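You operate a simulated robot arm through the tools that you are given. There is no shell and no other tool. Be economical: measure what you need, move in short steps, check, and stop when the job is done.

You run a simulated robot arm. Do the job below in one go: nothing can be reset, and whatever is moved stays where it is left.

JOB
Push the drawer under the pumps shut. Press the zero button two times. Push the drawer on the sink side shut. Set the trim knob to -10. Take the blank cartridge with the black band and leave it on the top of the short bench. Fetch the black seat gasket and set it on the top of the test bench. Put the red blanking plug on the top of the salt table away on the top of the repair bench. Put the filter flask on the top of the salt table. Lift the flap of the breaker box open. The order is free. Set down upright: filter flask. The trim knob goes anticlockwise seen from above, to its stop.

It is judged by the outcome, as a careful person would: the job done as asked, and still so three seconds after it is handed in. It fails if anything else is knocked over, pushed out of place, dropped, spilled or broken.

ROBOT AND FRAMES
A 7-joint arm with a two-finger parallel gripper on a trunk, on a base that drives. Base frame: it is fixed to the floor where the robot stands at the start and does not move with it; the origin is under the middle of the robot, x ahead of it, y to its left, z up. Units: m, rad, N and s.
With the tool pointing down near the work surface it reaches from about 0.22 to 0.7 m from the robot's upright axis, wherever it stands. Its first joint turns from -2.897 to 2.897 rad. Places, roughly: black seat gasket (7x6x2 cm) [1.2, -1.1, 0.8]; blank cartridge with the black ban (6x6x16 cm) [0.6, 0.7, 0.9]; drawer on the sink side [-0.1, 1, 0.7]; drawer under the pumps [0.6, 0.1, 0.7]; filter flask (7x13x16 cm) [0.7, 0.6, 0.9]; flap of the breaker box [1.3, 0, 1.6]; red blanking plug (3x3x4 cm) [0.6, -1.5, 0.8]; top of the repair bench [-2.9, 0.8, 0.9]; top of the salt table [0.9, -1.5, 0.8]; top of the short bench [-1.7, 1.6, 0.9]; top of the test bench [0.5, 0.7, 0.9]; trim knob [0.2, 0.9, 0.9]; zero button [-0.1, 1.1, 0.9]. Payload 3.43 kg.
The tool frame sits at the grasp point between the pads (the TCP): z along the fingers, y along the line on which they close. The tips reach 0.03 m beyond it. Largest opening 0.094 m; finger width 0.028, thickness 0.01; the body of the gripper, 0.05 by 0.096 m, starts 0.055 m behind the TCP.
Orientation is that of the tool frame in the base frame, as a unit quaternion [x, y, z, w]. With the fingers straight down and closing along the base's y, the tool's x points along the base's -x, its y along +y and its z along -z.

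CONTROLS
- The arm moves only by the tool jog_arm. Its argument "rows" is a list that holds one entry, the list of rows, each a list of 7 numbers: the closure in counts, from 0 (fully open) to 255 (shut), then the shift along the tool's x, y, z in cm, then the turn, a rotation vector about the tool's x, y, z in rad. In form: [[[jaw, x, y, z, wx, wy, wz], ...]]. A call has 1 to 20 rows; each row shifts and turns the commanded pose from where the row before left it, along the tool's axes as they then stand. Each row takes 0.2 s and may step no farther than 0.05 m and 0.15 rad from the row before; otherwise, or with a gripper value out of range, the whole call is refused. A pose out of reach is approached as far as the arm can. The call stops where the force on the tool passes 40 N (or 10 N more than at its start, if that is more) or the arm is blocked; 0.2 s more then pass. Each finger travels about 0.108 m/s and halts on what it meets, pressing with about 42 N; the grip force reading is that of the motor and also rises with nothing between the fingers. The clock runs only during rows and for 0.2 s after the last one: add rows that do not move to give the fingers time. The reply holds the time, the measured pose of the TCP, the force on the tool along the base axes, the opening and the grip force, in the units named above and with some noise, with the torque about the TCP (base axes, N m) and any sound that the robot's microphone picked up, and new pictures: "show" is both (left out), scene, wrist or none.
- Cameras (640 x 400 px; columns grow to the right, rows downward): "scene" is now at [-0.0207, 0.4298, 1.2759]; the picture's right is [0.00, -0.83, -0.55], its down [-0.36, -0.51, 0.78] and it looks along [-0.93, 0.20, -0.30] (base axes); focal length 214 px, centre (320, 200). "wrist" rides on the gripper at [0.076, 0.014, -0.102] in the tool frame; the picture's right is [-0.18, 0.98, 0.00], its down [-0.75, -0.14, -0.64] and it looks along [-0.63, -0.12, 0.77] (tool axes); focal length 243 px, centre (320, 200). There is no depth. A picture from a camera that has moved, and an enlarged one, comes with that camera's place and axes in the base frame and with its lens.
- slide_trunk(by): slides the trunk up (or, below 0, down) by that many m; the arm and the scene camera ride with it, the base frame stays. It gives what a move gives, with no picture.
- steer(legs): drives the robot by 1 to 6 legs, each [ahead, left, turn to the left] in m, m and rad, along the robot's own axes; the way and the turn of a leg run together, so that a leg with both is an arc; at most 1.5 m and 3.142 rad a leg. The arm and the cameras ride along, it lands a little off, and it stops where it bumps. It gives what a move gives, and a new picture of the scene camera.
- aim_head(pan, tilt): turns the head with the scene camera to pan (to the left, within 1.396 rad either way) and tilt (down, from -0.506 to 1.204), counted from straight ahead of the robot. It gives what a move gives, and a new picture of the scene camera.
- zoom(camera, box): a new picture of the part [left, top, right, bottom] of that camera's present view, enlarged. The clock stands still meanwhile.
- close_job(): hands the job in; it is judged then, once.

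Go step by step. Nothing tells you exact positions but the pictures and the camera data: compare them with the known pose of the tool, close in by small moves and look again before you grip or let go. The budget is 196 turns and 260 pictures, counting those below and the enlarged ones. Unless the task says otherwise, let go and move clear before handing in, and close with one line.

The tools are called after "Request:" by a JSON object that holds its "op" and its "data". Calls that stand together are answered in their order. jog_arm: Moves the arm, as the interface text tells. Its arguments: {"type":"object","properties":{"rows":{"type":"array"},"show":{"type":"string","enum":["both","scene","wrist","none"]}},"required":["rows"]} The other tools are called the same way: slide_trunk (by) slides the trunk up or down; steer (legs) drives the base; aim_head (pan, tilt) turns the head that bears the scene camera; zoom (camera, box) takes an enlarged picture of a part of a camera's view; close_job () hands the job in.

At the start:

```text
time_s: 0.0
tool_pos: [-0.0308, 0.3981, 1.1928]
tool_rot: [0.0, 1.0, 0.0, 0.0]
wrist_force: [1.2, 0.2, -0.5]
wrist_torque: [-0.03, -0.02, 0.0]
finger_gap: 0.0943
grip_force: 0.0
trunk travel left (down, up): [-0.275, 0.315]
robot x, y, heading: [-0.0034, 0.0016, -0.002]
head pan, tilt: [0.585, 1.201]
```

scene: 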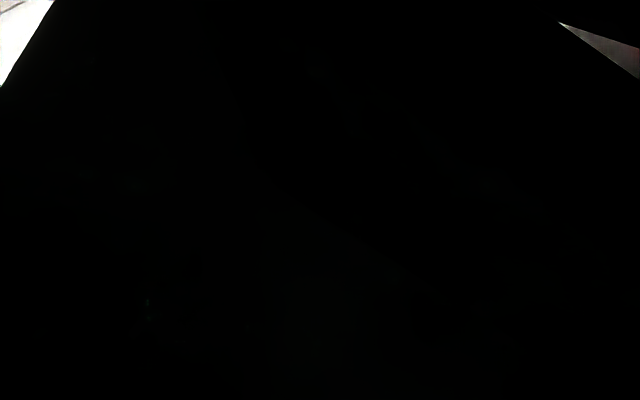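
wrist: 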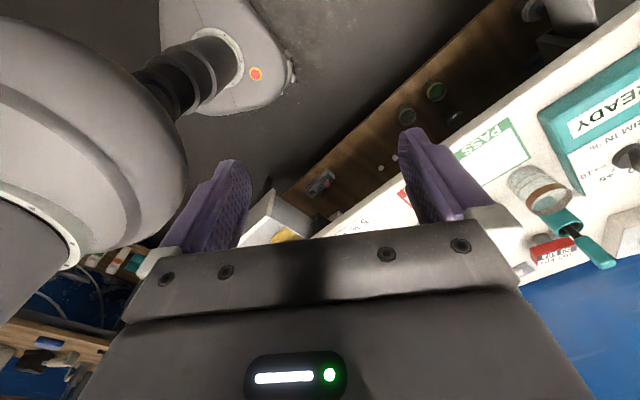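

The scene camera is blocked by the arm; I'll turn the head to look around first.

Request:
{"op": "aim_head", "data": {"pan": 0.0, "tilt": 0.5}}

Request:
{"op": "aim_head", "data": {"pan": 1.0, "tilt": 0.6}}

Request:
{"op": "aim_head", "data": {"pan": -1.0, "tilt": 0.5}}

```text
time_s: 1.1
tool_pos: [-0.0307, 0.3973, 1.1923]
tool_rot: [0.0, 1.0, 0.0, -0.001]
wrist_force: [0.0, 0.0, 1.3]
wrist_torque: [0.01, 0.02, 0.0]
finger_gap: 0.0943
grip_force: 0.1
trunk travel left (down, up): [-0.275, 0.315]
robot x, y, heading: [-0.0003, 0.0005, 0.002]
head pan, tilt: [0.0, 0.499]
camera scene: at [0.0329, 0.3989, 1.2315], right [0.0, -1.0, 0.0], down [-0.88, 0.0, 0.48], along [-0.48, 0.0, -0.88], focal length 214 px, centre (320, 200)
```

scene: 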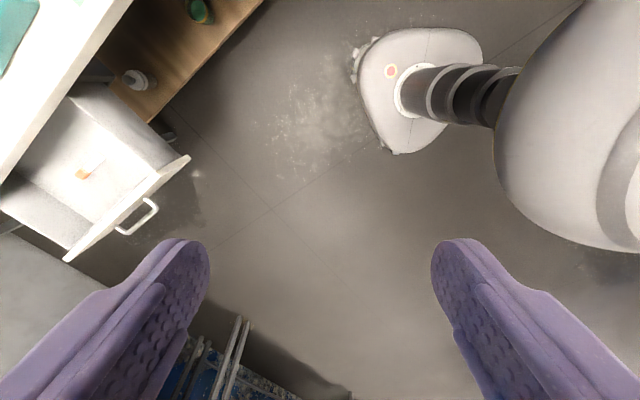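

```text
time_s: 2.3
tool_pos: [-0.0315, 0.3965, 1.1927]
tool_rot: [-0.001, 1.0, -0.001, 0.0]
wrist_force: [-0.6, -0.3, -0.2]
wrist_torque: [-0.02, 0.01, 0.01]
finger_gap: 0.0939
grip_force: 0.0
trunk travel left (down, up): [-0.275, 0.315]
robot x, y, heading: [0.0001, -0.0028, 0.001]
head pan, tilt: [1.0, 0.6]
camera scene: at [0.024, 0.4732, 1.2747], right [0.0, -0.54, -0.84], down [-0.83, -0.47, 0.31], along [-0.56, 0.69, -0.45], focal length 214 px, centre (320, 200)
```

scene: 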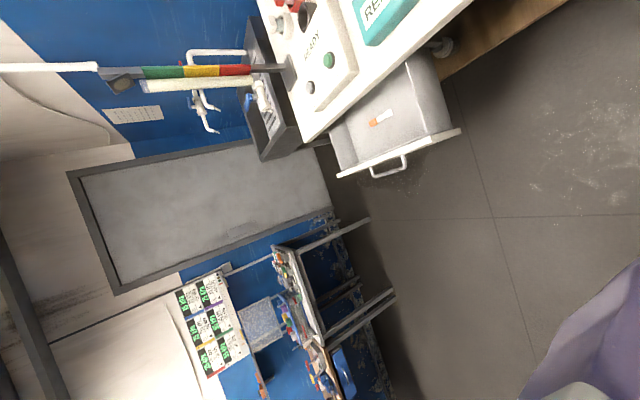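

```text
time_s: 4.3
tool_pos: [-0.0311, 0.3968, 1.1917]
tool_rot: [0.0, 1.0, 0.0, 0.0]
wrist_force: [-1.0, 0.8, -0.4]
wrist_torque: [-0.01, -0.03, 0.0]
finger_gap: 0.0941
grip_force: 0.1
trunk travel left (down, up): [-0.275, 0.315]
robot x, y, heading: [0.0058, -0.0029, -0.004]
head pan, tilt: [-1.0, 0.499]
camera scene: at [0.033, 0.3223, 1.2733], right [0.0, -0.54, 0.84], down [-0.88, 0.4, 0.26], along [-0.48, -0.74, -0.47], focal length 214 px, centre (320, 200)
```

scene: 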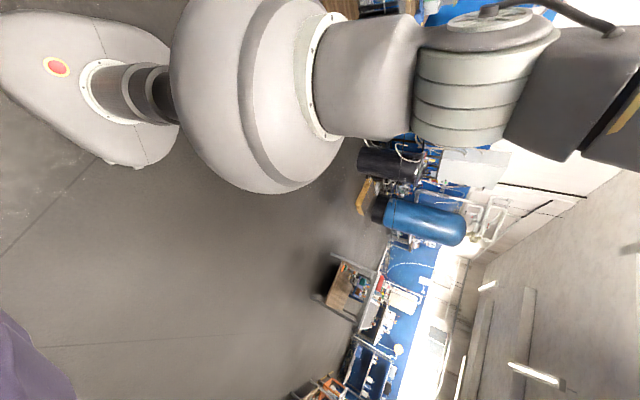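

The scene camera effectively rides near the gripper, panning about it. I see the sink-side drawer open to the left, and the bench running diagonally. Look at the bench next.

Request:
{"op": "aim_head", "data": {"pan": 0.8, "tilt": -0.45}}

Request:
{"op": "aim_head", "data": {"pan": 0.8, "tilt": 0.2}}

Request:
{"op": "aim_head", "data": {"pan": 0.0, "tilt": -0.5}}

Request:
{"op": "aim_head", "data": {"pan": -1.3, "tilt": -0.5}}

```text
time_s: 6.1
tool_pos: [-0.0321, 0.3987, 1.193]
tool_rot: [0.0, 1.0, 0.0, 0.0]
wrist_force: [-0.2, 0.6, 0.3]
wrist_torque: [0.03, 0.01, -0.02]
finger_gap: 0.094
grip_force: 0.0
trunk travel left (down, up): [-0.275, 0.315]
robot x, y, heading: [0.0028, -0.0001, -0.001]
head pan, tilt: [0.799, -0.45]
camera scene: at [0.1158, 0.4492, 1.2735], right [0.0, -0.7, -0.72], down [-0.9, 0.31, -0.3], along [0.43, 0.65, -0.63], focal length 214 px, centre (320, 200)
```

scene: 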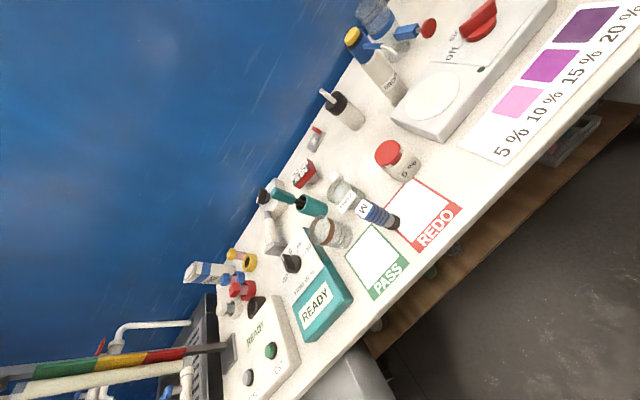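

```text
time_s: 7.1
tool_pos: [-0.0322, 0.399, 1.1921]
tool_rot: [0.0, 1.0, 0.0, 0.0]
wrist_force: [0.0, 0.3, 0.2]
wrist_torque: [0.02, -0.01, 0.0]
finger_gap: 0.0941
grip_force: 0.1
trunk travel left (down, up): [-0.275, 0.315]
robot x, y, heading: [0.0008, 0.004, 0.001]
head pan, tilt: [0.799, 0.201]
camera scene: at [0.0608, 0.4657, 1.2575], right [0.0, -0.7, -0.72], down [-0.98, -0.14, 0.14], along [-0.2, 0.7, -0.68], focal length 214 px, centre (320, 200)
```

scene: 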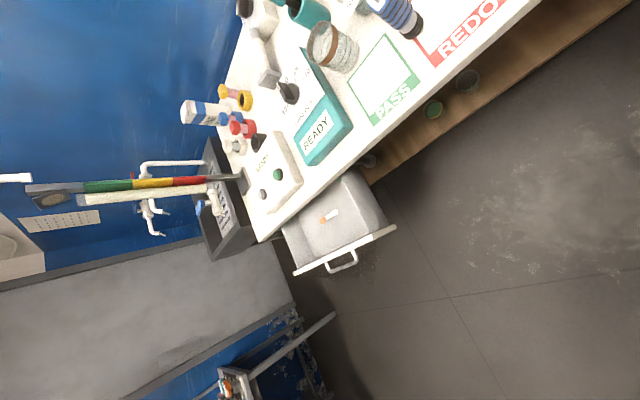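

```text
time_s: 8.2
tool_pos: [-0.0318, 0.3988, 1.1926]
tool_rot: [0.0, 1.0, 0.001, -0.001]
wrist_force: [-0.2, -0.7, -0.1]
wrist_torque: [0.03, 0.0, 0.01]
finger_gap: 0.0939
grip_force: 0.0
trunk travel left (down, up): [-0.275, 0.315]
robot x, y, heading: [0.0009, 0.0003, 0.004]
head pan, tilt: [0.0, -0.499]
camera scene: at [0.1191, 0.3989, 1.2554], right [0.0, -1.0, 0.0], down [-0.88, 0.0, -0.48], along [0.48, 0.0, -0.88], focal length 214 px, centre (320, 200)
```

scene: 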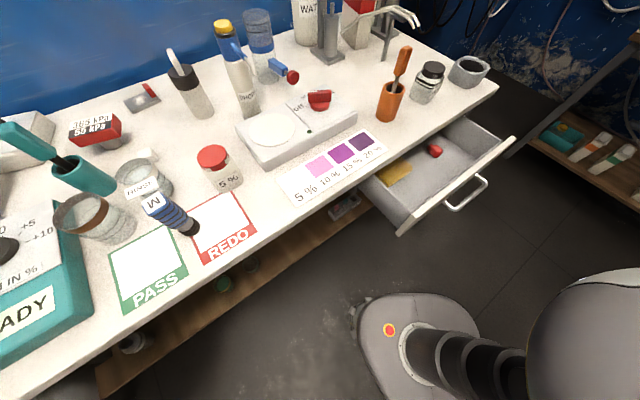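

```text
time_s: 9.7
tool_pos: [-0.0321, 0.3979, 1.1919]
tool_rot: [0.0, 1.0, 0.0, 0.0]
wrist_force: [0.0, -0.2, -0.3]
wrist_torque: [0.0, 0.0, -0.02]
finger_gap: 0.094
grip_force: 0.1
trunk travel left (down, up): [-0.275, 0.315]
robot x, y, heading: [0.0009, -0.0004, -0.0]
head pan, tilt: [-1.3, -0.499]
camera scene: at [0.1192, 0.3343, 1.3045], right [0.0, -0.27, 0.96], down [-0.88, -0.46, -0.13], along [0.48, -0.85, -0.24], focal length 214 px, centre (320, 200)
```

scene: 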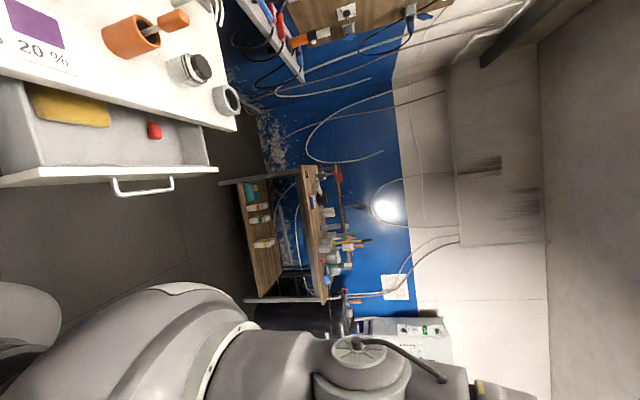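

Request:
{"op": "aim_head", "data": {"pan": 0.2, "tilt": -0.5}}

Request:
{"op": "zoom", "data": {"camera": "scene", "box": [160, 0, 480, 200]}}

Request:
{"op": "zoom", "data": {"camera": "wrist", "box": [440, 60, 640, 280]}}

```text
time_s: 11.3
tool_pos: [-0.031, 0.3989, 1.1937]
tool_rot: [0.0, 1.0, 0.0, 0.0]
wrist_force: [0.1, -0.2, 0.2]
wrist_torque: [-0.02, -0.03, 0.0]
finger_gap: 0.0938
grip_force: 0.1
trunk travel left (down, up): [-0.275, 0.315]
robot x, y, heading: [0.0002, -0.0033, -0.002]
head pan, tilt: [0.201, -0.499]
camera scene: at [0.1192, 0.4122, 1.2568], right [0.0, -0.98, -0.2], down [-0.88, 0.1, -0.47], along [0.48, 0.17, -0.86], focal length 214 px, centre (320, 200)
```

scene: 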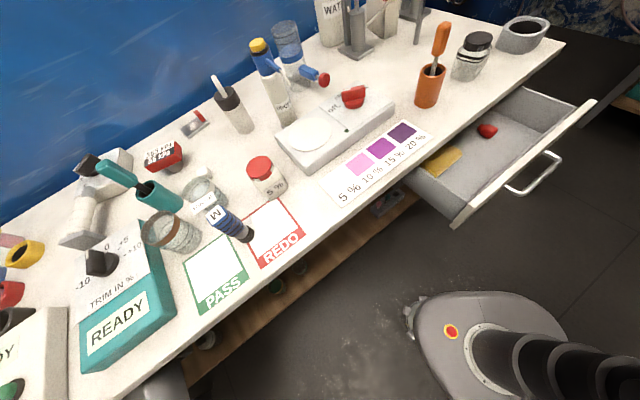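

```text
2.00 times, centred on (320, 100) of scene
camera zoom: at [0.1192, 0.4122, 1.2568], right [0.0, -0.98, -0.2], down [-0.88, 0.1, -0.47], along [0.48, 0.17, -0.86], focal length 429 px, centre (320, 400)
```

zoom: 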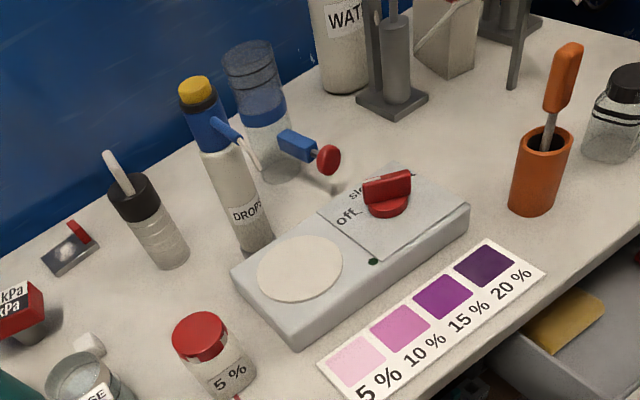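

```text
1.82 times, centred on (540, 170) of wrist
camera zoom: at [-0.1083, 0.4111, 1.2953], right [0.18, 0.98, 0.0], down [0.75, -0.14, 0.64], along [0.63, -0.12, -0.77], focal length 441 px, centre (-80, 254)
```

zoom: 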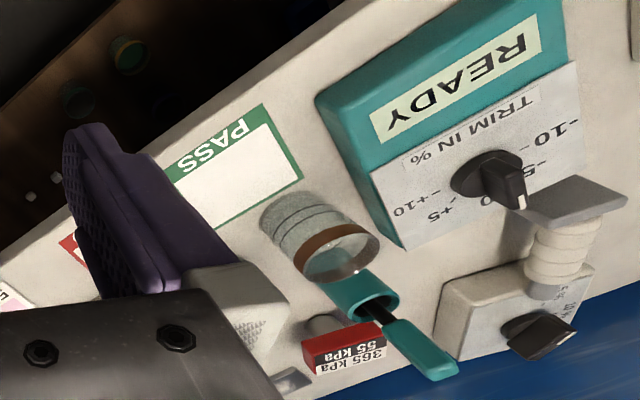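

The dropper-like bottle near (0.58, 0.71) may be the cartridge; I'll move the hand closer above the front edge to look.

Request:
{"op": "jog_arm", "data": {"rows": [[[0, -5, 0, 0, 0, 0, 0], [0, -5, 0, -1, 0, 0, 0], [0, -5, 0, -1, 0, 0, 0], [0, -5, 0, -1, 0, 0, 0], [0, -5, 0, 0, 0, 0, 0], [0, -5, 0, 0, 0, 0, 0]]], "show": "both"}}

Request:
{"op": "aim_head", "data": {"pan": 0.5, "tilt": -0.5}}

Request:
{"op": "zoom", "data": {"camera": "scene", "box": [160, 0, 480, 200]}}

```text
refused: row 2 steps farther than a row can; nothing moved
```

```text
time_s: 12.1
tool_pos: [-0.0322, 0.3967, 1.193]
tool_rot: [0.0, 1.0, 0.0, 0.0]
wrist_force: [0.0, 0.3, 0.2]
wrist_torque: [-0.01, -0.01, -0.03]
finger_gap: 0.0941
grip_force: 0.2
trunk travel left (down, up): [-0.275, 0.315]
robot x, y, heading: [-0.0002, -0.0001, 0.001]
head pan, tilt: [0.499, -0.499]
camera scene: at [0.1192, 0.4309, 1.2636], right [0.0, -0.88, -0.48], down [-0.88, 0.23, -0.42], along [0.48, 0.42, -0.77], focal length 214 px, centre (320, 200)
```

scene: 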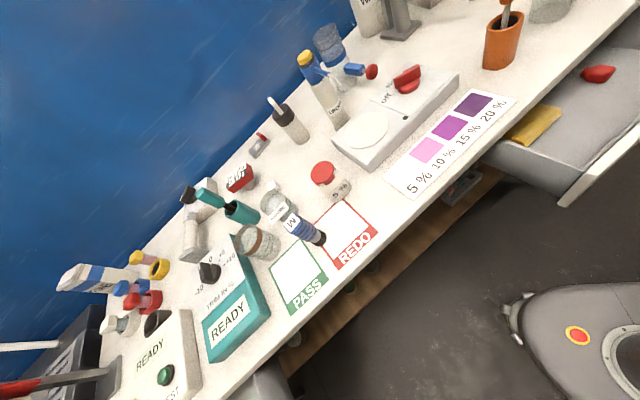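

```text
2.00 times, centred on (320, 100) of scene
camera zoom: at [0.1192, 0.4309, 1.2636], right [0.0, -0.88, -0.48], down [-0.88, 0.23, -0.42], along [0.48, 0.42, -0.77], focal length 429 px, centre (320, 400)
```

zoom: 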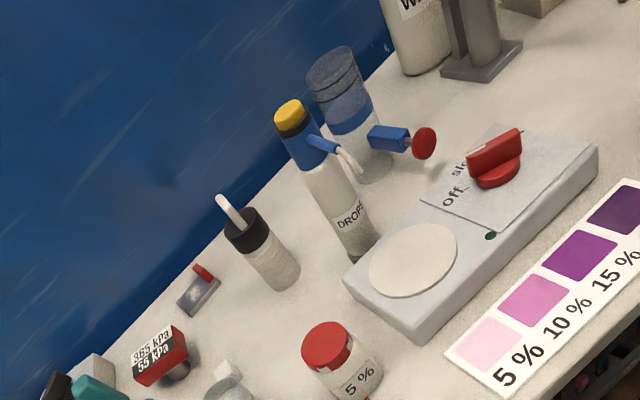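

Request:
{"op": "jog_arm", "data": {"rows": [[[0, -4.9, 0, 0, 0, 0, 0], [0, -4.9, 0, -1, 0, 0, 0], [0, -4.9, 0, -1, 0, 0, 0], [0, -4.9, 0, -1, 0, 0, 0], [0, -4.9, 0, 0, 0, 0, 0], [0, -4.9, 0, 0, 0, 0, 0]]], "show": "none"}}

Request:
{"op": "aim_head", "data": {"pan": 0.7, "tilt": -0.4}}

Request:
{"op": "zoom", "data": {"camera": "scene", "box": [240, 100, 440, 220]}}

```text
time_s: 13.5
tool_pos: [0.2631, 0.401, 1.2183]
tool_rot: [0.001, 1.0, 0.0, -0.001]
wrist_force: [0.5, 0.0, -1.0]
wrist_torque: [0.03, 0.0, 0.01]
finger_gap: 0.0939
grip_force: 0.0
trunk travel left (down, up): [-0.275, 0.315]
robot x, y, heading: [0.0008, -0.0043, -0.002]
head pan, tilt: [0.499, -0.499]
```

```text
time_s: 14.2
tool_pos: [0.2612, 0.3988, 1.2185]
tool_rot: [0.0, 1.0, 0.0, 0.0]
wrist_force: [-1.0, 0.1, 0.8]
wrist_torque: [0.0, 0.0, 0.02]
finger_gap: 0.0939
grip_force: 0.1
trunk travel left (down, up): [-0.275, 0.315]
robot x, y, heading: [0.0019, 0.0007, -0.001]
head pan, tilt: [0.7, -0.4]
camera scene: at [0.4054, 0.4487, 1.2926], right [0.0, -0.77, -0.64], down [-0.92, 0.25, -0.3], along [0.39, 0.59, -0.71], focal length 214 px, centre (320, 200)
```

scene: 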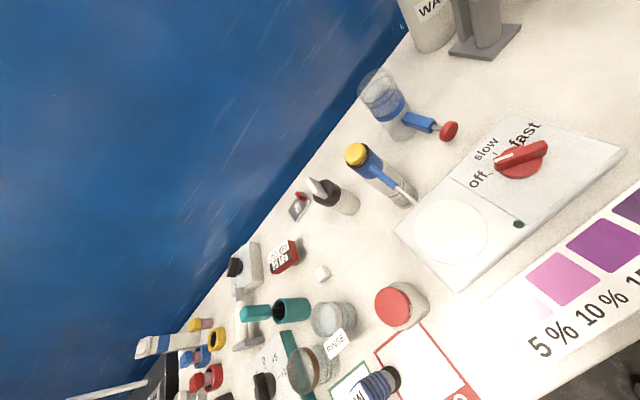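

```text
3.20 times, centred on (340, 160) of scene
camera zoom: at [0.4054, 0.4487, 1.2926], right [0.0, -0.77, -0.64], down [-0.92, 0.25, -0.3], along [0.39, 0.59, -0.71], focal length 686 px, centre (256, 328)
```

zoom: 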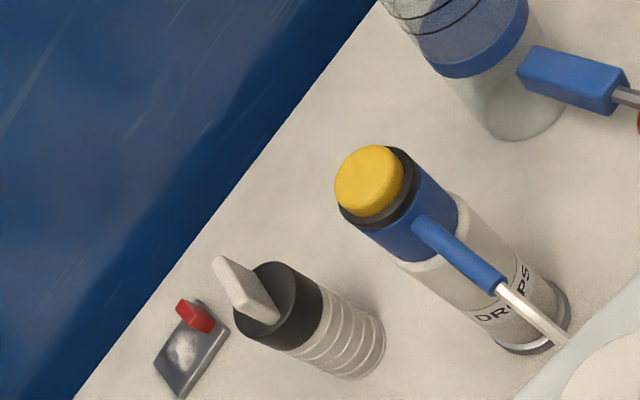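

The black-capped ribbed piece at about (0.585, 0.707) is the cartridge, the flask is at (0.73, 0.56). The bench front edge runs along (-0.59, 0.81), so I'll turn the robot to face it squarely.

Request:
{"op": "steer", "data": {"legs": [[0, 0, 0.63]]}}

Request:
{"op": "aim_head", "data": {"pan": 0.0, "tilt": -0.2}}

```text
time_s: 16.3
tool_pos: [-0.0195, 0.477, 1.2176]
tool_rot: [-0.305, 0.952, 0.0, 0.0]
wrist_force: [0.2, 1.0, -0.1]
wrist_torque: [-0.02, -0.02, -0.04]
finger_gap: 0.094
grip_force: 0.0
trunk travel left (down, up): [-0.275, 0.315]
robot x, y, heading: [-0.0006, -0.0005, 0.618]
head pan, tilt: [0.7, -0.4]
camera scene: at [0.0701, 0.6006, 1.2927], right [0.44, -0.62, -0.64], down [-0.9, -0.33, -0.3], along [-0.03, 0.71, -0.7], focal length 214 px, centre (320, 200)
```

scene: 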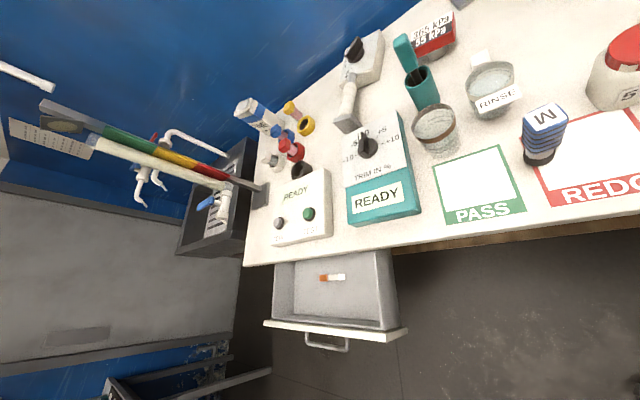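

```text
time_s: 17.4
tool_pos: [-0.02, 0.4781, 1.2171]
tool_rot: [-0.305, 0.952, 0.0, 0.001]
wrist_force: [0.9, -0.1, -0.4]
wrist_torque: [0.0, 0.0, -0.02]
finger_gap: 0.0942
grip_force: 0.0
trunk travel left (down, up): [-0.275, 0.315]
robot x, y, heading: [0.0018, -0.0001, 0.622]
head pan, tilt: [0.0, -0.201]
camera scene: at [0.0849, 0.5532, 1.2655], right [0.58, -0.81, 0.0], down [-0.8, -0.57, -0.2], along [0.16, 0.12, -0.98], focal length 214 px, centre (320, 200)
```

scene: 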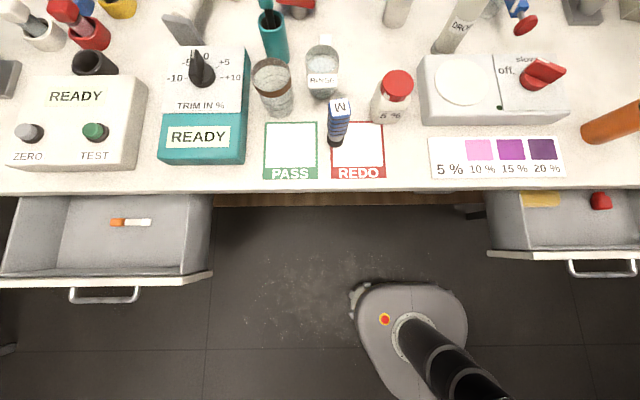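

The view is now clear: bench square ahead (heading about 0.635), sink drawer handle near (-0.31, 0.90), pump drawer handle near (0.44, -0.04), zero button (-0.06, 1.08), knob (0.21, 0.91). I drive left to push the sink drawer.

Request:
{"op": "steer", "data": {"legs": [[0, 0.5, 0.013]]}}

```text
time_s: 20.3
tool_pos: [-0.3256, 0.8825, 1.2177]
tool_rot: [-0.315, 0.949, 0.0, 0.0]
wrist_force: [-0.3, 0.0, -0.9]
wrist_torque: [0.01, 0.0, -0.01]
finger_gap: 0.0944
grip_force: 0.2
trunk travel left (down, up): [-0.275, 0.315]
robot x, y, heading: [-0.2943, 0.4044, 0.64]
head pan, tilt: [0.0, -0.201]
camera scene: at [-0.222, 0.9594, 1.2653], right [0.6, -0.8, 0.0], down [-0.79, -0.59, -0.2], along [0.16, 0.12, -0.98], focal length 214 px, centre (320, 200)
```

scene: 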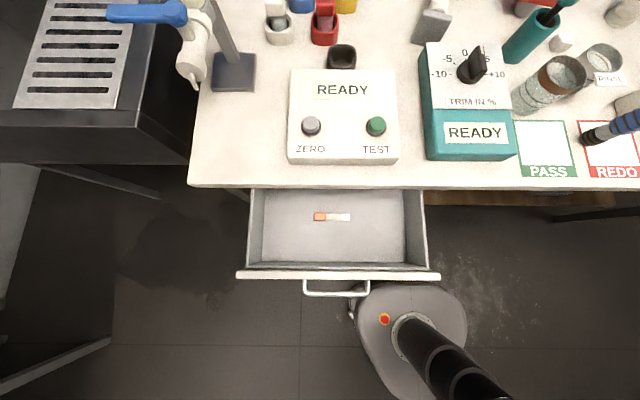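

The tool is right above the sink drawer handle (about z 0.77). I close the fingers, back off slightly and descend in front of the handle.

Request:
{"op": "jog_arm", "data": {"rows": [[[255, 3.5, -3.0, 0, 0, 0, 0], [255, 0, 0, 4.9, 0, 0, 0], [255, 0, 0, 4.9, 0, 0, 0], [255, 0, 0, 4.9, 0, 0, 0], [255, 0, 0, 4.9, 0, 0, 0], [255, 0, 0, 4.9, 0, 0, 0], [255, 0, 0, 4.9, 0, 0, 0], [255, 0, 0, 4.9, 0, 0, 0]]], "show": "both"}}

```text
time_s: 22.1
tool_pos: [-0.3335, 0.8392, 0.8734]
tool_rot: [-0.315, 0.949, 0.0, 0.0]
wrist_force: [0.5, 0.4, -0.5]
wrist_torque: [-0.02, -0.04, 0.0]
finger_gap: 0.0
grip_force: 33.6
trunk travel left (down, up): [-0.275, 0.315]
robot x, y, heading: [-0.295, 0.4021, 0.635]
head pan, tilt: [0.0, -0.201]
camera scene: at [-0.2304, 0.9169, 0.9201], right [0.6, -0.8, 0.0], down [-0.79, -0.59, -0.2], along [0.16, 0.12, -0.98], focal length 214 px, centre (320, 200)
camera wrist: at [-0.4035, 0.8045, 0.9761], right [-0.44, 0.9, 0.0], down [0.69, 0.34, 0.64], along [0.58, 0.28, -0.77], focal length 243 px, centre (320, 200)
```

scene: 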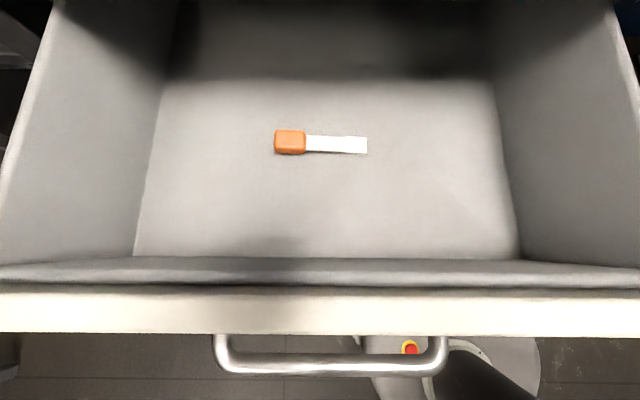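
wrist: 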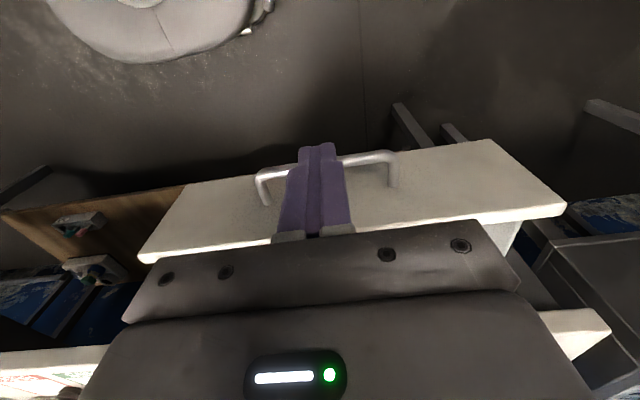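

Request:
{"op": "jog_arm", "data": {"rows": [[[255, 0, 0, 4.8, 0, 0, 0], [255, 0, 0, 4.8, 0, 0, 0], [255, -3, 0, 0, 0, 0, 0], [255, -2, 0, 0, 0, 0, 0], [255, -2, 0, 0, 0, 0, 0], [255, -2, 0, 0, 0, 0, 0], [255, -2, 0, 0, 0, 0, 0], [255, -2, 0, 0, 0, 0, 0], [255, -2, 0, 0, 0, 0, 0], [255, -2, 0, 0, 0, 0, 0]]], "show": "both"}}

```text
time_s: 24.1
tool_pos: [-0.2282, 0.9177, 0.778]
tool_rot: [-0.315, 0.949, -0.005, -0.007]
wrist_force: [-15.7, -14.2, 5.2]
wrist_torque: [0.94, -1.6, -0.87]
finger_gap: 0.0
grip_force: 33.0
trunk travel left (down, up): [-0.275, 0.315]
robot x, y, heading: [-0.2964, 0.4038, 0.639]
head pan, tilt: [0.0, -0.201]
stopped in row 10: the force on the tool passed its limit at 51 N (the readings are from after the stop); the commanded pose is now the measured one
camera scene: at [-0.1256, 0.993, 0.8227], right [0.6, -0.8, 0.01], down [-0.79, -0.59, -0.16], along [0.14, 0.09, -0.99], focal length 214 px, centre (320, 200)
camera wrist: at [-0.2971, 0.883, 0.8829], right [-0.44, 0.9, -0.01], down [0.7, 0.35, 0.63], along [0.57, 0.27, -0.78], focal length 243 px, centre (320, 200)
```

scene: 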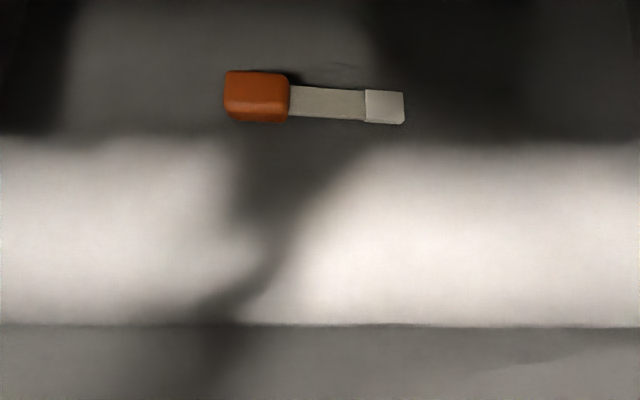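
wrist: 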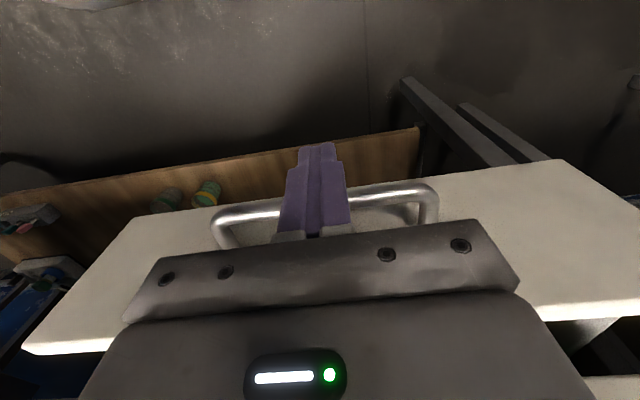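

Request:
{"op": "zoom", "data": {"camera": "wrist", "box": [200, 120, 480, 300]}}

Request:
{"op": "aim_head", "data": {"pan": 0.0, "tilt": 0.5}}

```text
2.22 times, centred on (340, 210) of wrist
camera zoom: at [-0.2971, 0.883, 0.8829], right [-0.44, 0.9, -0.01], down [0.7, 0.35, 0.63], along [0.57, 0.27, -0.78], focal length 539 px, centre (276, 178)
```

zoom: 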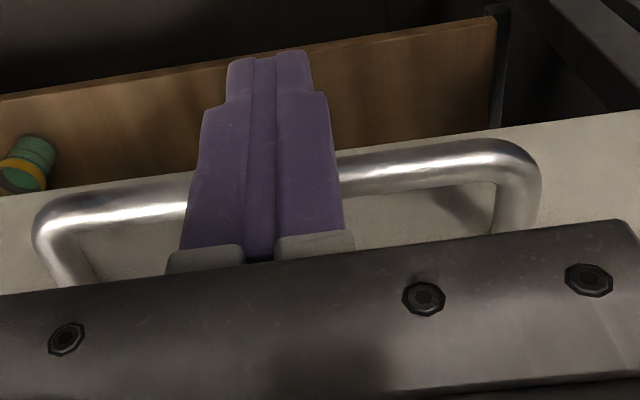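

```text
time_s: 25.2
tool_pos: [-0.2232, 0.9193, 0.7808]
tool_rot: [-0.314, 0.949, -0.001, -0.004]
wrist_force: [0.9, 0.3, 34.9]
wrist_torque: [-0.09, -0.63, -0.37]
finger_gap: 0.0
grip_force: 32.8
trunk travel left (down, up): [-0.275, 0.315]
robot x, y, heading: [-0.2898, 0.4022, 0.641]
head pan, tilt: [0.0, 0.499]
camera scene: at [-0.1655, 0.9635, 0.8179], right [0.6, -0.8, 0.0], down [-0.73, -0.54, 0.42], along [-0.34, -0.25, -0.91], focal length 214 px, centre (320, 200)
```

scene: 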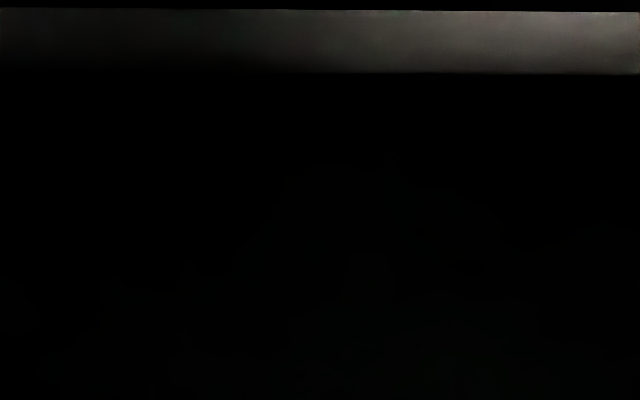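

The gripper body seems to rest on the panel/handle, so I am too low. I back off, rise and look.

Request:
{"op": "jog_arm", "data": {"rows": [[[255, 0, 0, -1.5, 0, 0, 0], [255, 3, 0, -1, 0, 0, 0], [255, 2, 0, 0, 0, 0, 0]]], "show": "wrist"}}

Request:
{"op": "aim_head", "data": {"pan": 0.0, "tilt": 0.0}}

```text
time_s: 26.0
tool_pos: [-0.2644, 0.8894, 0.8038]
tool_rot: [-0.314, 0.949, -0.004, -0.007]
wrist_force: [-0.1, 0.3, -0.3]
wrist_torque: [-0.02, 0.0, 0.05]
finger_gap: 0.0
grip_force: 32.7
trunk travel left (down, up): [-0.275, 0.315]
robot x, y, heading: [-0.2932, 0.4048, 0.645]
head pan, tilt: [0.0, 0.499]
camera wrist: at [-0.3335, 0.855, 0.9061], right [-0.44, 0.9, -0.01], down [0.69, 0.34, 0.63], along [0.57, 0.27, -0.77], focal length 243 px, centre (320, 200)
```

wrist: 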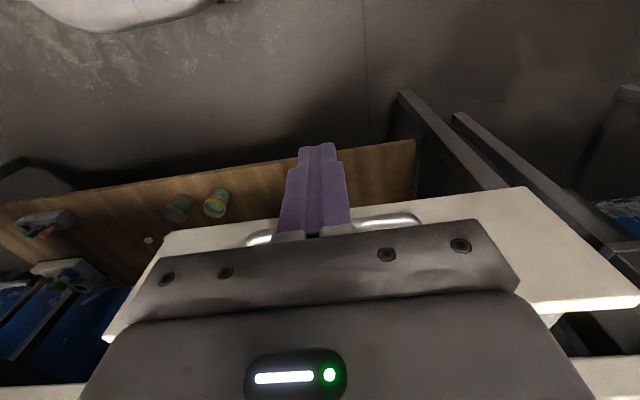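

```text
time_s: 26.9
tool_pos: [-0.2641, 0.8889, 0.8022]
tool_rot: [-0.315, 0.949, -0.003, -0.006]
wrist_force: [-0.3, 0.6, 0.0]
wrist_torque: [0.0, 0.02, 0.03]
finger_gap: 0.0001
grip_force: 32.8
trunk travel left (down, up): [-0.275, 0.315]
robot x, y, heading: [-0.2954, 0.4007, 0.647]
head pan, tilt: [0.0, 0.0]
camera scene: at [-0.1745, 0.9566, 0.8408], right [0.6, -0.8, 0.0], down [-0.8, -0.6, 0.01], along [-0.01, -0.01, -1.0], focal length 214 px, centre (320, 200)
```

scene: 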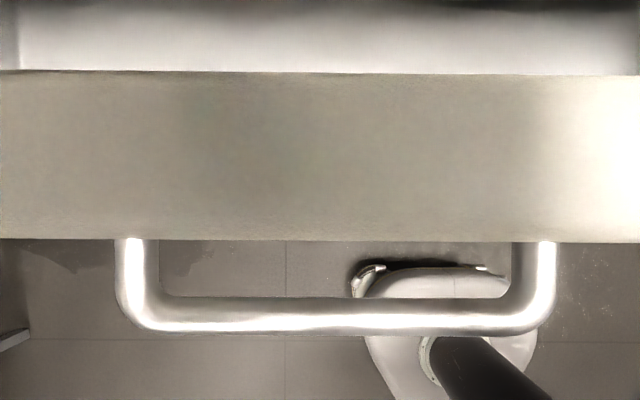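

The handle bar is at z≈0.765 and the panel top ≈0.815; pushing directly on the panel just above the handle is cleaner. I raise to TCP z 0.825 and push slowly.

Request:
{"op": "jog_arm", "data": {"rows": [[[255, 0, 0, -2.3, 0, 0, 0], [255, -4, 0, 0, 0, 0, 0], [255, -3, 0, 0, 0, 0, 0], [255, -1.5, 0, 0, 0, 0, 0], [255, -1, 0, 0, 0, 0, 0], [255, -1, 0, 0, 0, 0, 0], [255, -1, 0, 0, 0, 0, 0], [255, -1, 0, 0, 0, 0, 0]]], "show": "both"}}

```text
time_s: 28.5
tool_pos: [-0.185, 0.9495, 0.8248]
tool_rot: [-0.315, 0.949, -0.008, -0.011]
wrist_force: [-14.7, -14.0, 8.3]
wrist_torque: [1.44, -2.14, -1.03]
finger_gap: 0.0
grip_force: 32.7
trunk travel left (down, up): [-0.275, 0.315]
robot x, y, heading: [-0.2991, 0.4013, 0.647]
head pan, tilt: [0.0, 0.0]
stopped in row 7: the force on the tool passed its limit at 46 N (the readings are from after the stop); the commanded pose is now the measured one
camera scene: at [-0.0957, 1.0157, 0.8636], right [0.6, -0.8, 0.02], down [-0.8, -0.6, 0.04], along [-0.02, -0.04, -1.0], focal length 214 px, centre (320, 200)
camera wrist: at [-0.2532, 0.9167, 0.9314], right [-0.44, 0.9, -0.01], down [0.7, 0.35, 0.62], along [0.56, 0.27, -0.78], focal length 243 px, centre (320, 200)
```

scene: 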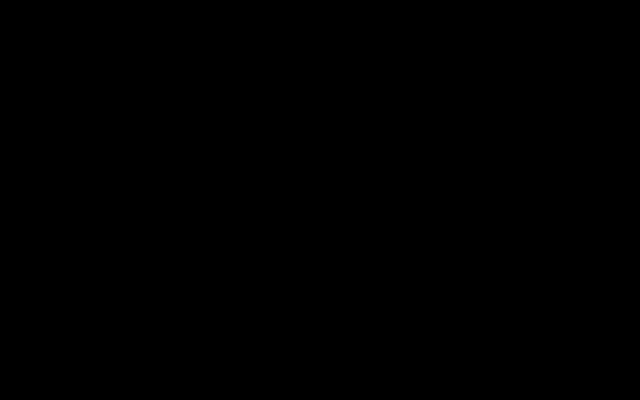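
wrist: 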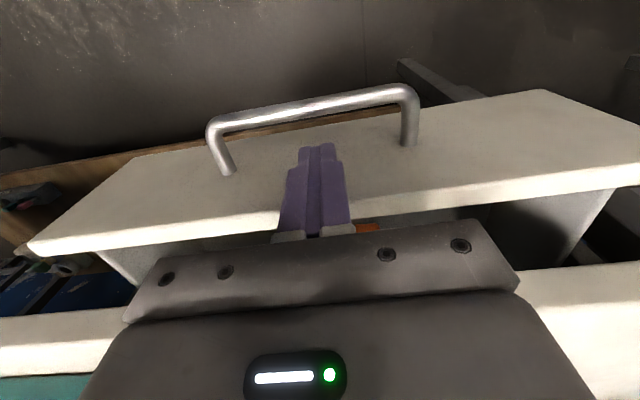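

The push stalled again after ~1 cm. I back off and look at the drawer from above.

Request:
{"op": "jog_arm", "data": {"rows": [[[255, 3, 0, 0, 0, 0, 0], [255, 4, 0, -2, 0, 0, 0], [255, 4, 0, -2.5, 0, 0, 0], [255, 0, 0, -4.9, 0, 0, 0], [255, 0, 0, -4.9, 0, 0, 0], [255, 0, 0, -4.9, 0, 0, 0], [255, 0, 0, -4.9, 0, 0, 0]]], "show": "scene"}}

```text
time_s: 30.1
tool_pos: [-0.2614, 0.8918, 1.0684]
tool_rot: [-0.314, 0.949, -0.007, -0.01]
wrist_force: [0.0, -1.1, 0.5]
wrist_torque: [-0.02, 0.02, 0.0]
finger_gap: 0.0
grip_force: 32.8
trunk travel left (down, up): [-0.275, 0.315]
robot x, y, heading: [-0.2983, 0.4007, 0.649]
head pan, tilt: [0.0, 0.0]
camera scene: at [-0.1715, 0.9587, 1.1068], right [0.6, -0.8, 0.01], down [-0.8, -0.6, 0.02], along [-0.02, -0.02, -1.0], focal length 214 px, centre (320, 200)
```

scene: 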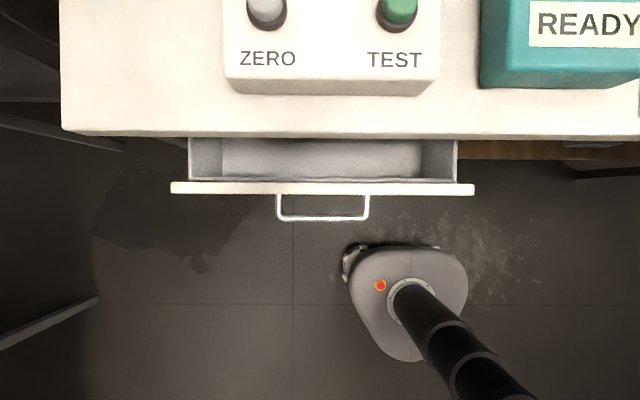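

The gap left is about 6 cm; something on the hand (the camera head side) seems to bump the bench. I'll pitch the hand so that the fingers point horizontally forward and push with the tips.

Request:
{"op": "jog_arm", "data": {"rows": [[[255, 0, 0, 0, 0, -0.142, 0], [255, 0, 0, 0, 0, -0.142, 0], [255, 0, 0, 0, 0, -0.142, 0], [255, 0, 0, 0, 0, -0.142, 0], [255, 0, 0, 0, 0, -0.142, 0], [255, 0, 0, 0, 0, -0.142, 0], [255, 0, 0, 0, 0, -0.142, 0], [255, 0, 0, 0, 0, -0.142, 0], [255, 0, 0, 0, 0, -0.142, 0], [255, 0, 0, 0, 0, -0.142, 0], [255, 0, 0, 0, 0, -0.142, 0]]], "show": "both"}}

```text
time_s: 32.5
tool_pos: [-0.2649, 0.891, 1.0705]
tool_rot: [-0.228, 0.681, 0.217, 0.661]
wrist_force: [0.3, -0.2, -0.5]
wrist_torque: [-0.02, -0.01, -0.01]
finger_gap: 0.0
grip_force: 33.3
trunk travel left (down, up): [-0.275, 0.315]
robot x, y, heading: [-0.2922, 0.4034, 0.652]
head pan, tilt: [0.0, 0.0]
camera scene: at [-0.2942, 0.8702, 1.1817], right [0.6, -0.8, 0.01], down [-0.02, -0.02, -1.0], along [0.8, 0.6, -0.03], focal length 214 px, centre (320, 200)
camera wrist: at [-0.3581, 0.8381, 0.9978], right [-0.58, 0.79, 0.18], down [-0.42, -0.48, 0.77], along [0.7, 0.38, 0.61], focal length 243 px, centre (320, 200)
```

scene: 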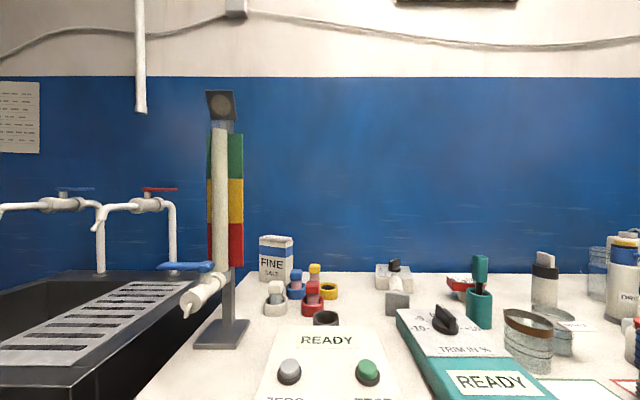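
wrist: 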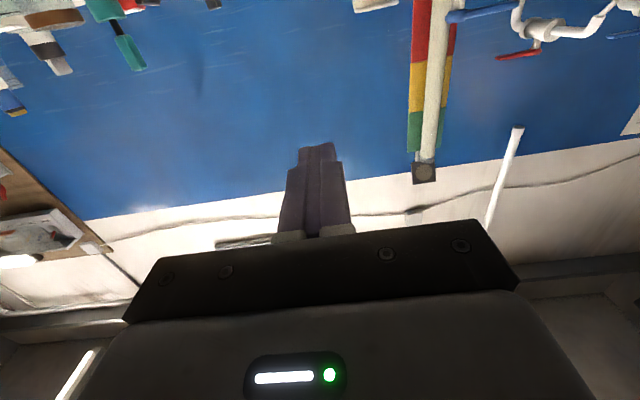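

Request:
{"op": "slide_trunk", "data": {"by": -0.25}}

Request:
{"op": "jog_arm", "data": {"rows": [[[255, 2.5, 0, 0, 0, 0, 0], [255, 2.5, 0, 0, 0, 0, 0], [255, 0, 0, 0, 0, 0, 0]]], "show": "scene"}}

Request:
{"op": "aim_head", "data": {"pan": 0.0, "tilt": 0.9}}

```text
time_s: 35.1
tool_pos: [-0.2652, 0.8908, 0.8205]
tool_rot: [-0.228, 0.681, 0.217, 0.661]
wrist_force: [-0.5, -0.3, -0.2]
wrist_torque: [-0.01, 0.04, -0.03]
finger_gap: 0.0
grip_force: 33.1
trunk travel left (down, up): [-0.025, 0.565]
robot x, y, heading: [-0.2964, 0.3984, 0.649]
head pan, tilt: [0.0, 0.0]
```

```text
time_s: 35.9
tool_pos: [-0.2665, 0.8894, 0.7684]
tool_rot: [-0.228, 0.681, 0.216, 0.661]
wrist_force: [-0.3, -0.3, -0.7]
wrist_torque: [0.01, 0.0, 0.02]
finger_gap: 0.0001
grip_force: 32.3
trunk travel left (down, up): [-0.025, 0.565]
robot x, y, heading: [-0.2959, 0.4031, 0.64]
head pan, tilt: [0.0, 0.0]
camera scene: at [-0.2958, 0.8693, 0.88], right [0.6, -0.8, 0.01], down [-0.02, -0.02, -1.0], along [0.8, 0.6, -0.03], focal length 214 px, centre (320, 200)
```

scene: 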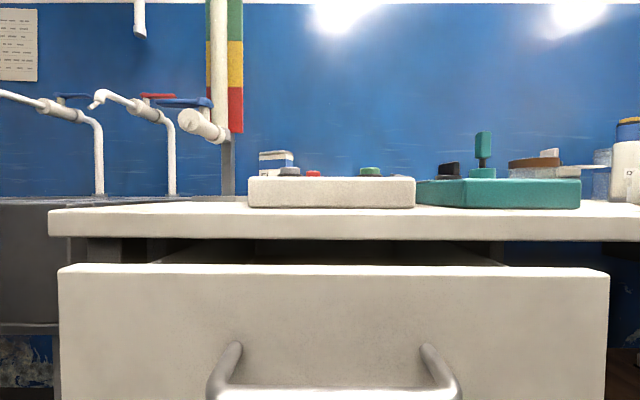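

```text
time_s: 37.1
tool_pos: [-0.267, 0.8883, 0.7689]
tool_rot: [-0.229, 0.681, 0.217, 0.661]
wrist_force: [-0.5, -0.2, -0.9]
wrist_torque: [-0.02, 0.02, -0.01]
finger_gap: 0.0
grip_force: 33.1
trunk travel left (down, up): [-0.025, 0.565]
robot x, y, heading: [-0.296, 0.4037, 0.648]
head pan, tilt: [0.0, 0.901]
camera scene: at [-0.3092, 0.8588, 0.8008], right [0.6, -0.8, 0.01], down [-0.64, -0.48, -0.6], along [0.48, 0.35, -0.8], focal length 214 px, centre (320, 200)
```

scene: 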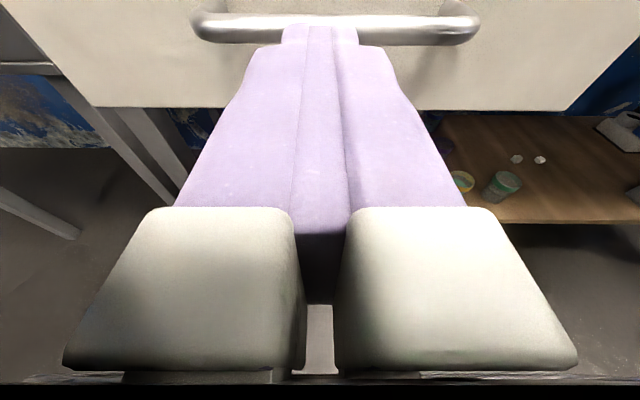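

Request:
{"op": "jog_arm", "data": {"rows": [[[255, 0, 0, 2, 0, 0, 0], [255, 0, 0, 1, 0, 0, 0], [255, 0, 0, 1, 0, 0, 0], [255, 0, 0, 1, 0, 0, 0], [255, 0, 0, 1, 0, 0, 0], [255, 0, 0, 1, 0, 0, 0], [255, 0, 0, 1, 0, 0, 0], [255, 0, 0, 1, 0, 0, 0], [255, 0, 0, 1, 0, 0, 0]]], "show": "scene"}}

```text
time_s: 39.1
tool_pos: [-0.1864, 0.9478, 0.7669]
tool_rot: [-0.228, 0.682, 0.216, 0.661]
wrist_force: [0.1, -0.2, -0.1]
wrist_torque: [0.02, -0.02, -0.01]
finger_gap: 0.0
grip_force: 32.7
trunk travel left (down, up): [-0.025, 0.565]
robot x, y, heading: [-0.2938, 0.4071, 0.641]
head pan, tilt: [0.0, 0.901]
camera scene: at [-0.2284, 0.9178, 0.7985], right [0.6, -0.8, 0.01], down [-0.64, -0.48, -0.6], along [0.48, 0.35, -0.8], focal length 214 px, centre (320, 200)
```

scene: 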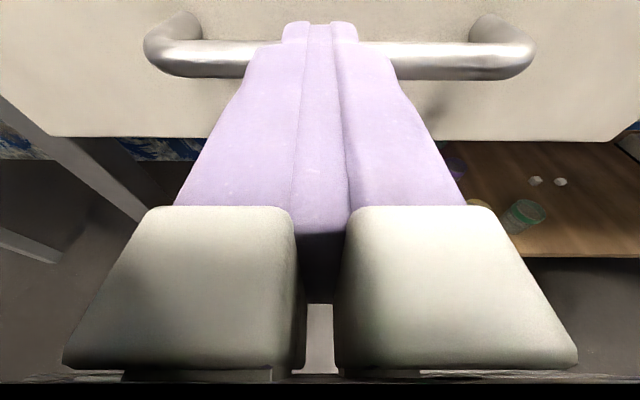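

Request:
{"op": "jog_arm", "data": {"rows": [[[255, 0, 0, 1, 0, 0, 0], [255, 0, 0, 1, 0, 0, 0], [255, 0, 0, 1, 0, 0, 0], [255, 0, 0, 1, 0, 0, 0], [255, 0, 0, 1, 0, 0, 0]]], "show": "scene"}}

Request:
{"op": "aim_head", "data": {"pan": 0.0, "tilt": 0.0}}

```text
time_s: 40.1
tool_pos: [-0.1599, 0.9689, 0.7643]
tool_rot: [-0.229, 0.681, 0.218, 0.66]
wrist_force: [-12.5, -18.8, 4.6]
wrist_torque: [0.06, -0.13, -0.26]
finger_gap: 0.0
grip_force: 32.9
trunk travel left (down, up): [-0.025, 0.565]
robot x, y, heading: [-0.2984, 0.4032, 0.644]
head pan, tilt: [0.0, 0.901]
stopped in row 5: the force on the tool passed its limit at 55 N (the readings are from after the stop); the commanded pose is now the measured one
camera scene: at [-0.2014, 0.9383, 0.7968], right [0.6, -0.8, 0.01], down [-0.64, -0.48, -0.6], along [0.48, 0.35, -0.8], focal length 214 px, centre (320, 200)
```

scene: 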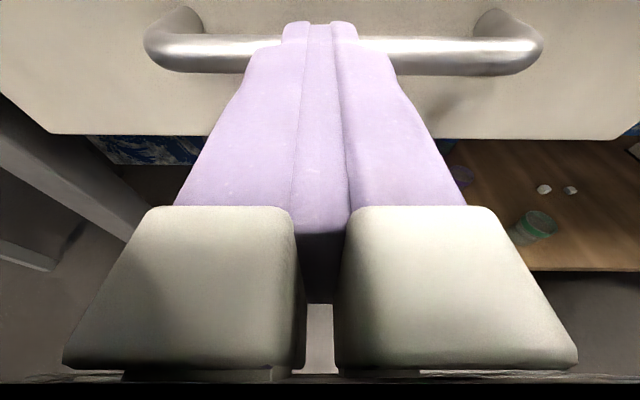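

```text
time_s: 41.3
tool_pos: [-0.1592, 0.9694, 0.7648]
tool_rot: [-0.228, 0.681, 0.218, 0.661]
wrist_force: [-21.1, -28.0, 5.1]
wrist_torque: [0.21, -0.11, -0.34]
finger_gap: 0.0
grip_force: 32.9
trunk travel left (down, up): [-0.025, 0.565]
robot x, y, heading: [-0.2977, 0.4021, 0.649]
head pan, tilt: [0.0, 0.0]
camera scene: at [-0.1879, 0.949, 0.8762], right [0.6, -0.8, 0.01], down [-0.02, -0.02, -1.0], along [0.8, 0.6, -0.03], focal length 214 px, centre (320, 200)
```

scene: 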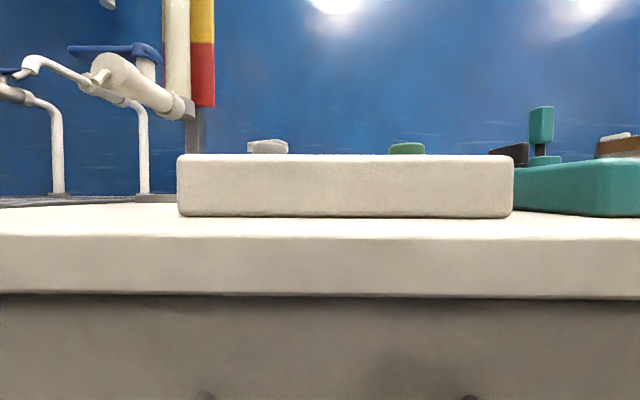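

The drawer is now closed flush. Next: back off, pitch to about 45°, raise the trunk and go to the ZERO button.

Request:
{"op": "jog_arm", "data": {"rows": [[[255, 0, 0, -4.5, 0, 0, 0], [255, 0, 0, -4.5, 0, 0, 0], [255, 0, 0, -4.5, 0, 0, 0], [255, 0, 0, 0, 0, 0.13, 0], [255, 0, 0, 0, 0, 0.13, 0], [255, 0, 0, 0, 0, 0.13, 0], [255, 0, 0, 0, 0, 0.13, 0], [255, 0, 0, 0, 0, 0.13, 0], [255, 0, 0, 0, 0, 0.13, 0]]], "show": "none"}}

Request:
{"op": "slide_trunk", "data": {"by": 0.25}}

Request:
{"op": "aim_head", "data": {"pan": 0.0, "tilt": 0.3}}

```text
time_s: 43.3
tool_pos: [-0.2656, 0.8902, 0.7674]
tool_rot: [-0.294, 0.882, 0.112, 0.351]
wrist_force: [-1.1, -0.8, 0.7]
wrist_torque: [0.0, 0.0, 0.0]
finger_gap: 0.0
grip_force: 32.5
trunk travel left (down, up): [-0.025, 0.565]
robot x, y, heading: [-0.2942, 0.4026, 0.652]
head pan, tilt: [0.0, 0.0]
```

```text
time_s: 45.9
tool_pos: [-0.2672, 0.8908, 1.0153]
tool_rot: [-0.296, 0.881, 0.115, 0.351]
wrist_force: [-0.3, -0.2, -0.8]
wrist_torque: [-0.01, 0.02, 0.0]
finger_gap: 0.0
grip_force: 32.4
trunk travel left (down, up): [-0.275, 0.315]
robot x, y, heading: [-0.2939, 0.402, 0.642]
head pan, tilt: [0.0, 0.0]
```

```text
time_s: 46.7
tool_pos: [-0.2673, 0.8902, 1.0166]
tool_rot: [-0.294, 0.882, 0.113, 0.352]
wrist_force: [-0.9, 0.0, 0.0]
wrist_torque: [0.01, -0.01, 0.0]
finger_gap: 0.0001
grip_force: 32.9
trunk travel left (down, up): [-0.275, 0.315]
robot x, y, heading: [-0.2922, 0.4053, 0.653]
head pan, tilt: [0.0, 0.3]
camera scene: at [-0.2378, 0.9124, 1.1], right [0.6, -0.8, 0.01], down [-0.72, -0.54, -0.44], along [0.36, 0.26, -0.9], focal length 214 px, centre (320, 200)
```

scene: 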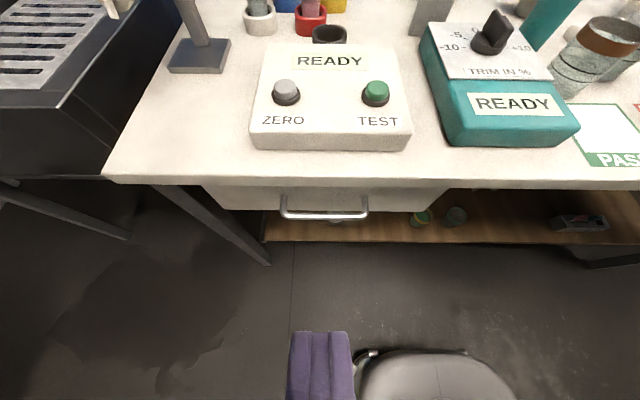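

Request:
{"op": "jog_arm", "data": {"rows": [[[255, -2.6, 0.61, 3.07, 0, 0, 0], [255, -2.6, 0.61, 3.07, 0, 0, 0], [255, -2.6, 0.61, 3.07, 0, 0, 0], [255, -2.6, 0.61, 3.07, 0, 0, 0], [255, -2.6, 0.61, 3.07, 0, 0, 0], [255, -2.6, 0.61, 3.07, 0, 0, 0], [255, -2.6, 0.61, 3.07, 0, 0, 0]]], "show": "none"}}

Request:
{"op": "aim_head", "data": {"pan": 0.0, "tilt": 0.8}}

```text
time_s: 48.3
tool_pos: [-0.0682, 1.0908, 0.9807]
tool_rot: [-0.295, 0.882, 0.113, 0.35]
wrist_force: [-0.1, -0.2, 0.4]
wrist_torque: [0.02, 0.01, -0.04]
finger_gap: 0.0
grip_force: 33.3
trunk travel left (down, up): [-0.275, 0.315]
robot x, y, heading: [-0.2921, 0.4033, 0.648]
head pan, tilt: [0.0, 0.3]
```

```text
time_s: 49.2
tool_pos: [-0.0678, 1.0904, 0.9822]
tool_rot: [-0.295, 0.882, 0.113, 0.351]
wrist_force: [-0.4, 0.1, 0.0]
wrist_torque: [0.03, 0.0, 0.01]
finger_gap: 0.0
grip_force: 33.1
trunk travel left (down, up): [-0.275, 0.315]
robot x, y, heading: [-0.2945, 0.4003, 0.65]
head pan, tilt: [0.0, 0.799]
camera scene: at [-0.073, 1.0885, 1.0442], right [0.6, -0.8, 0.01], down [-0.8, -0.6, 0.04], along [-0.03, -0.03, -1.0], focal length 214 px, centre (320, 200)
```

scene: 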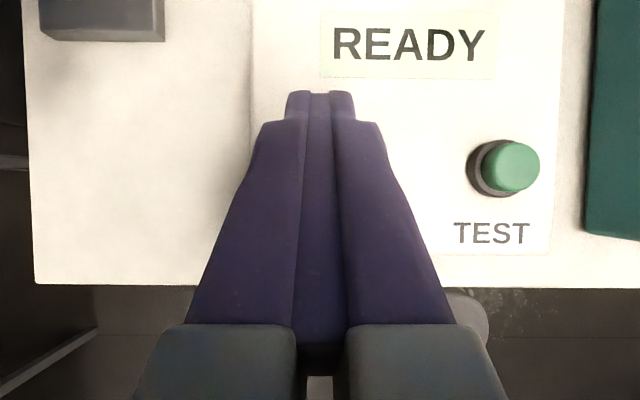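

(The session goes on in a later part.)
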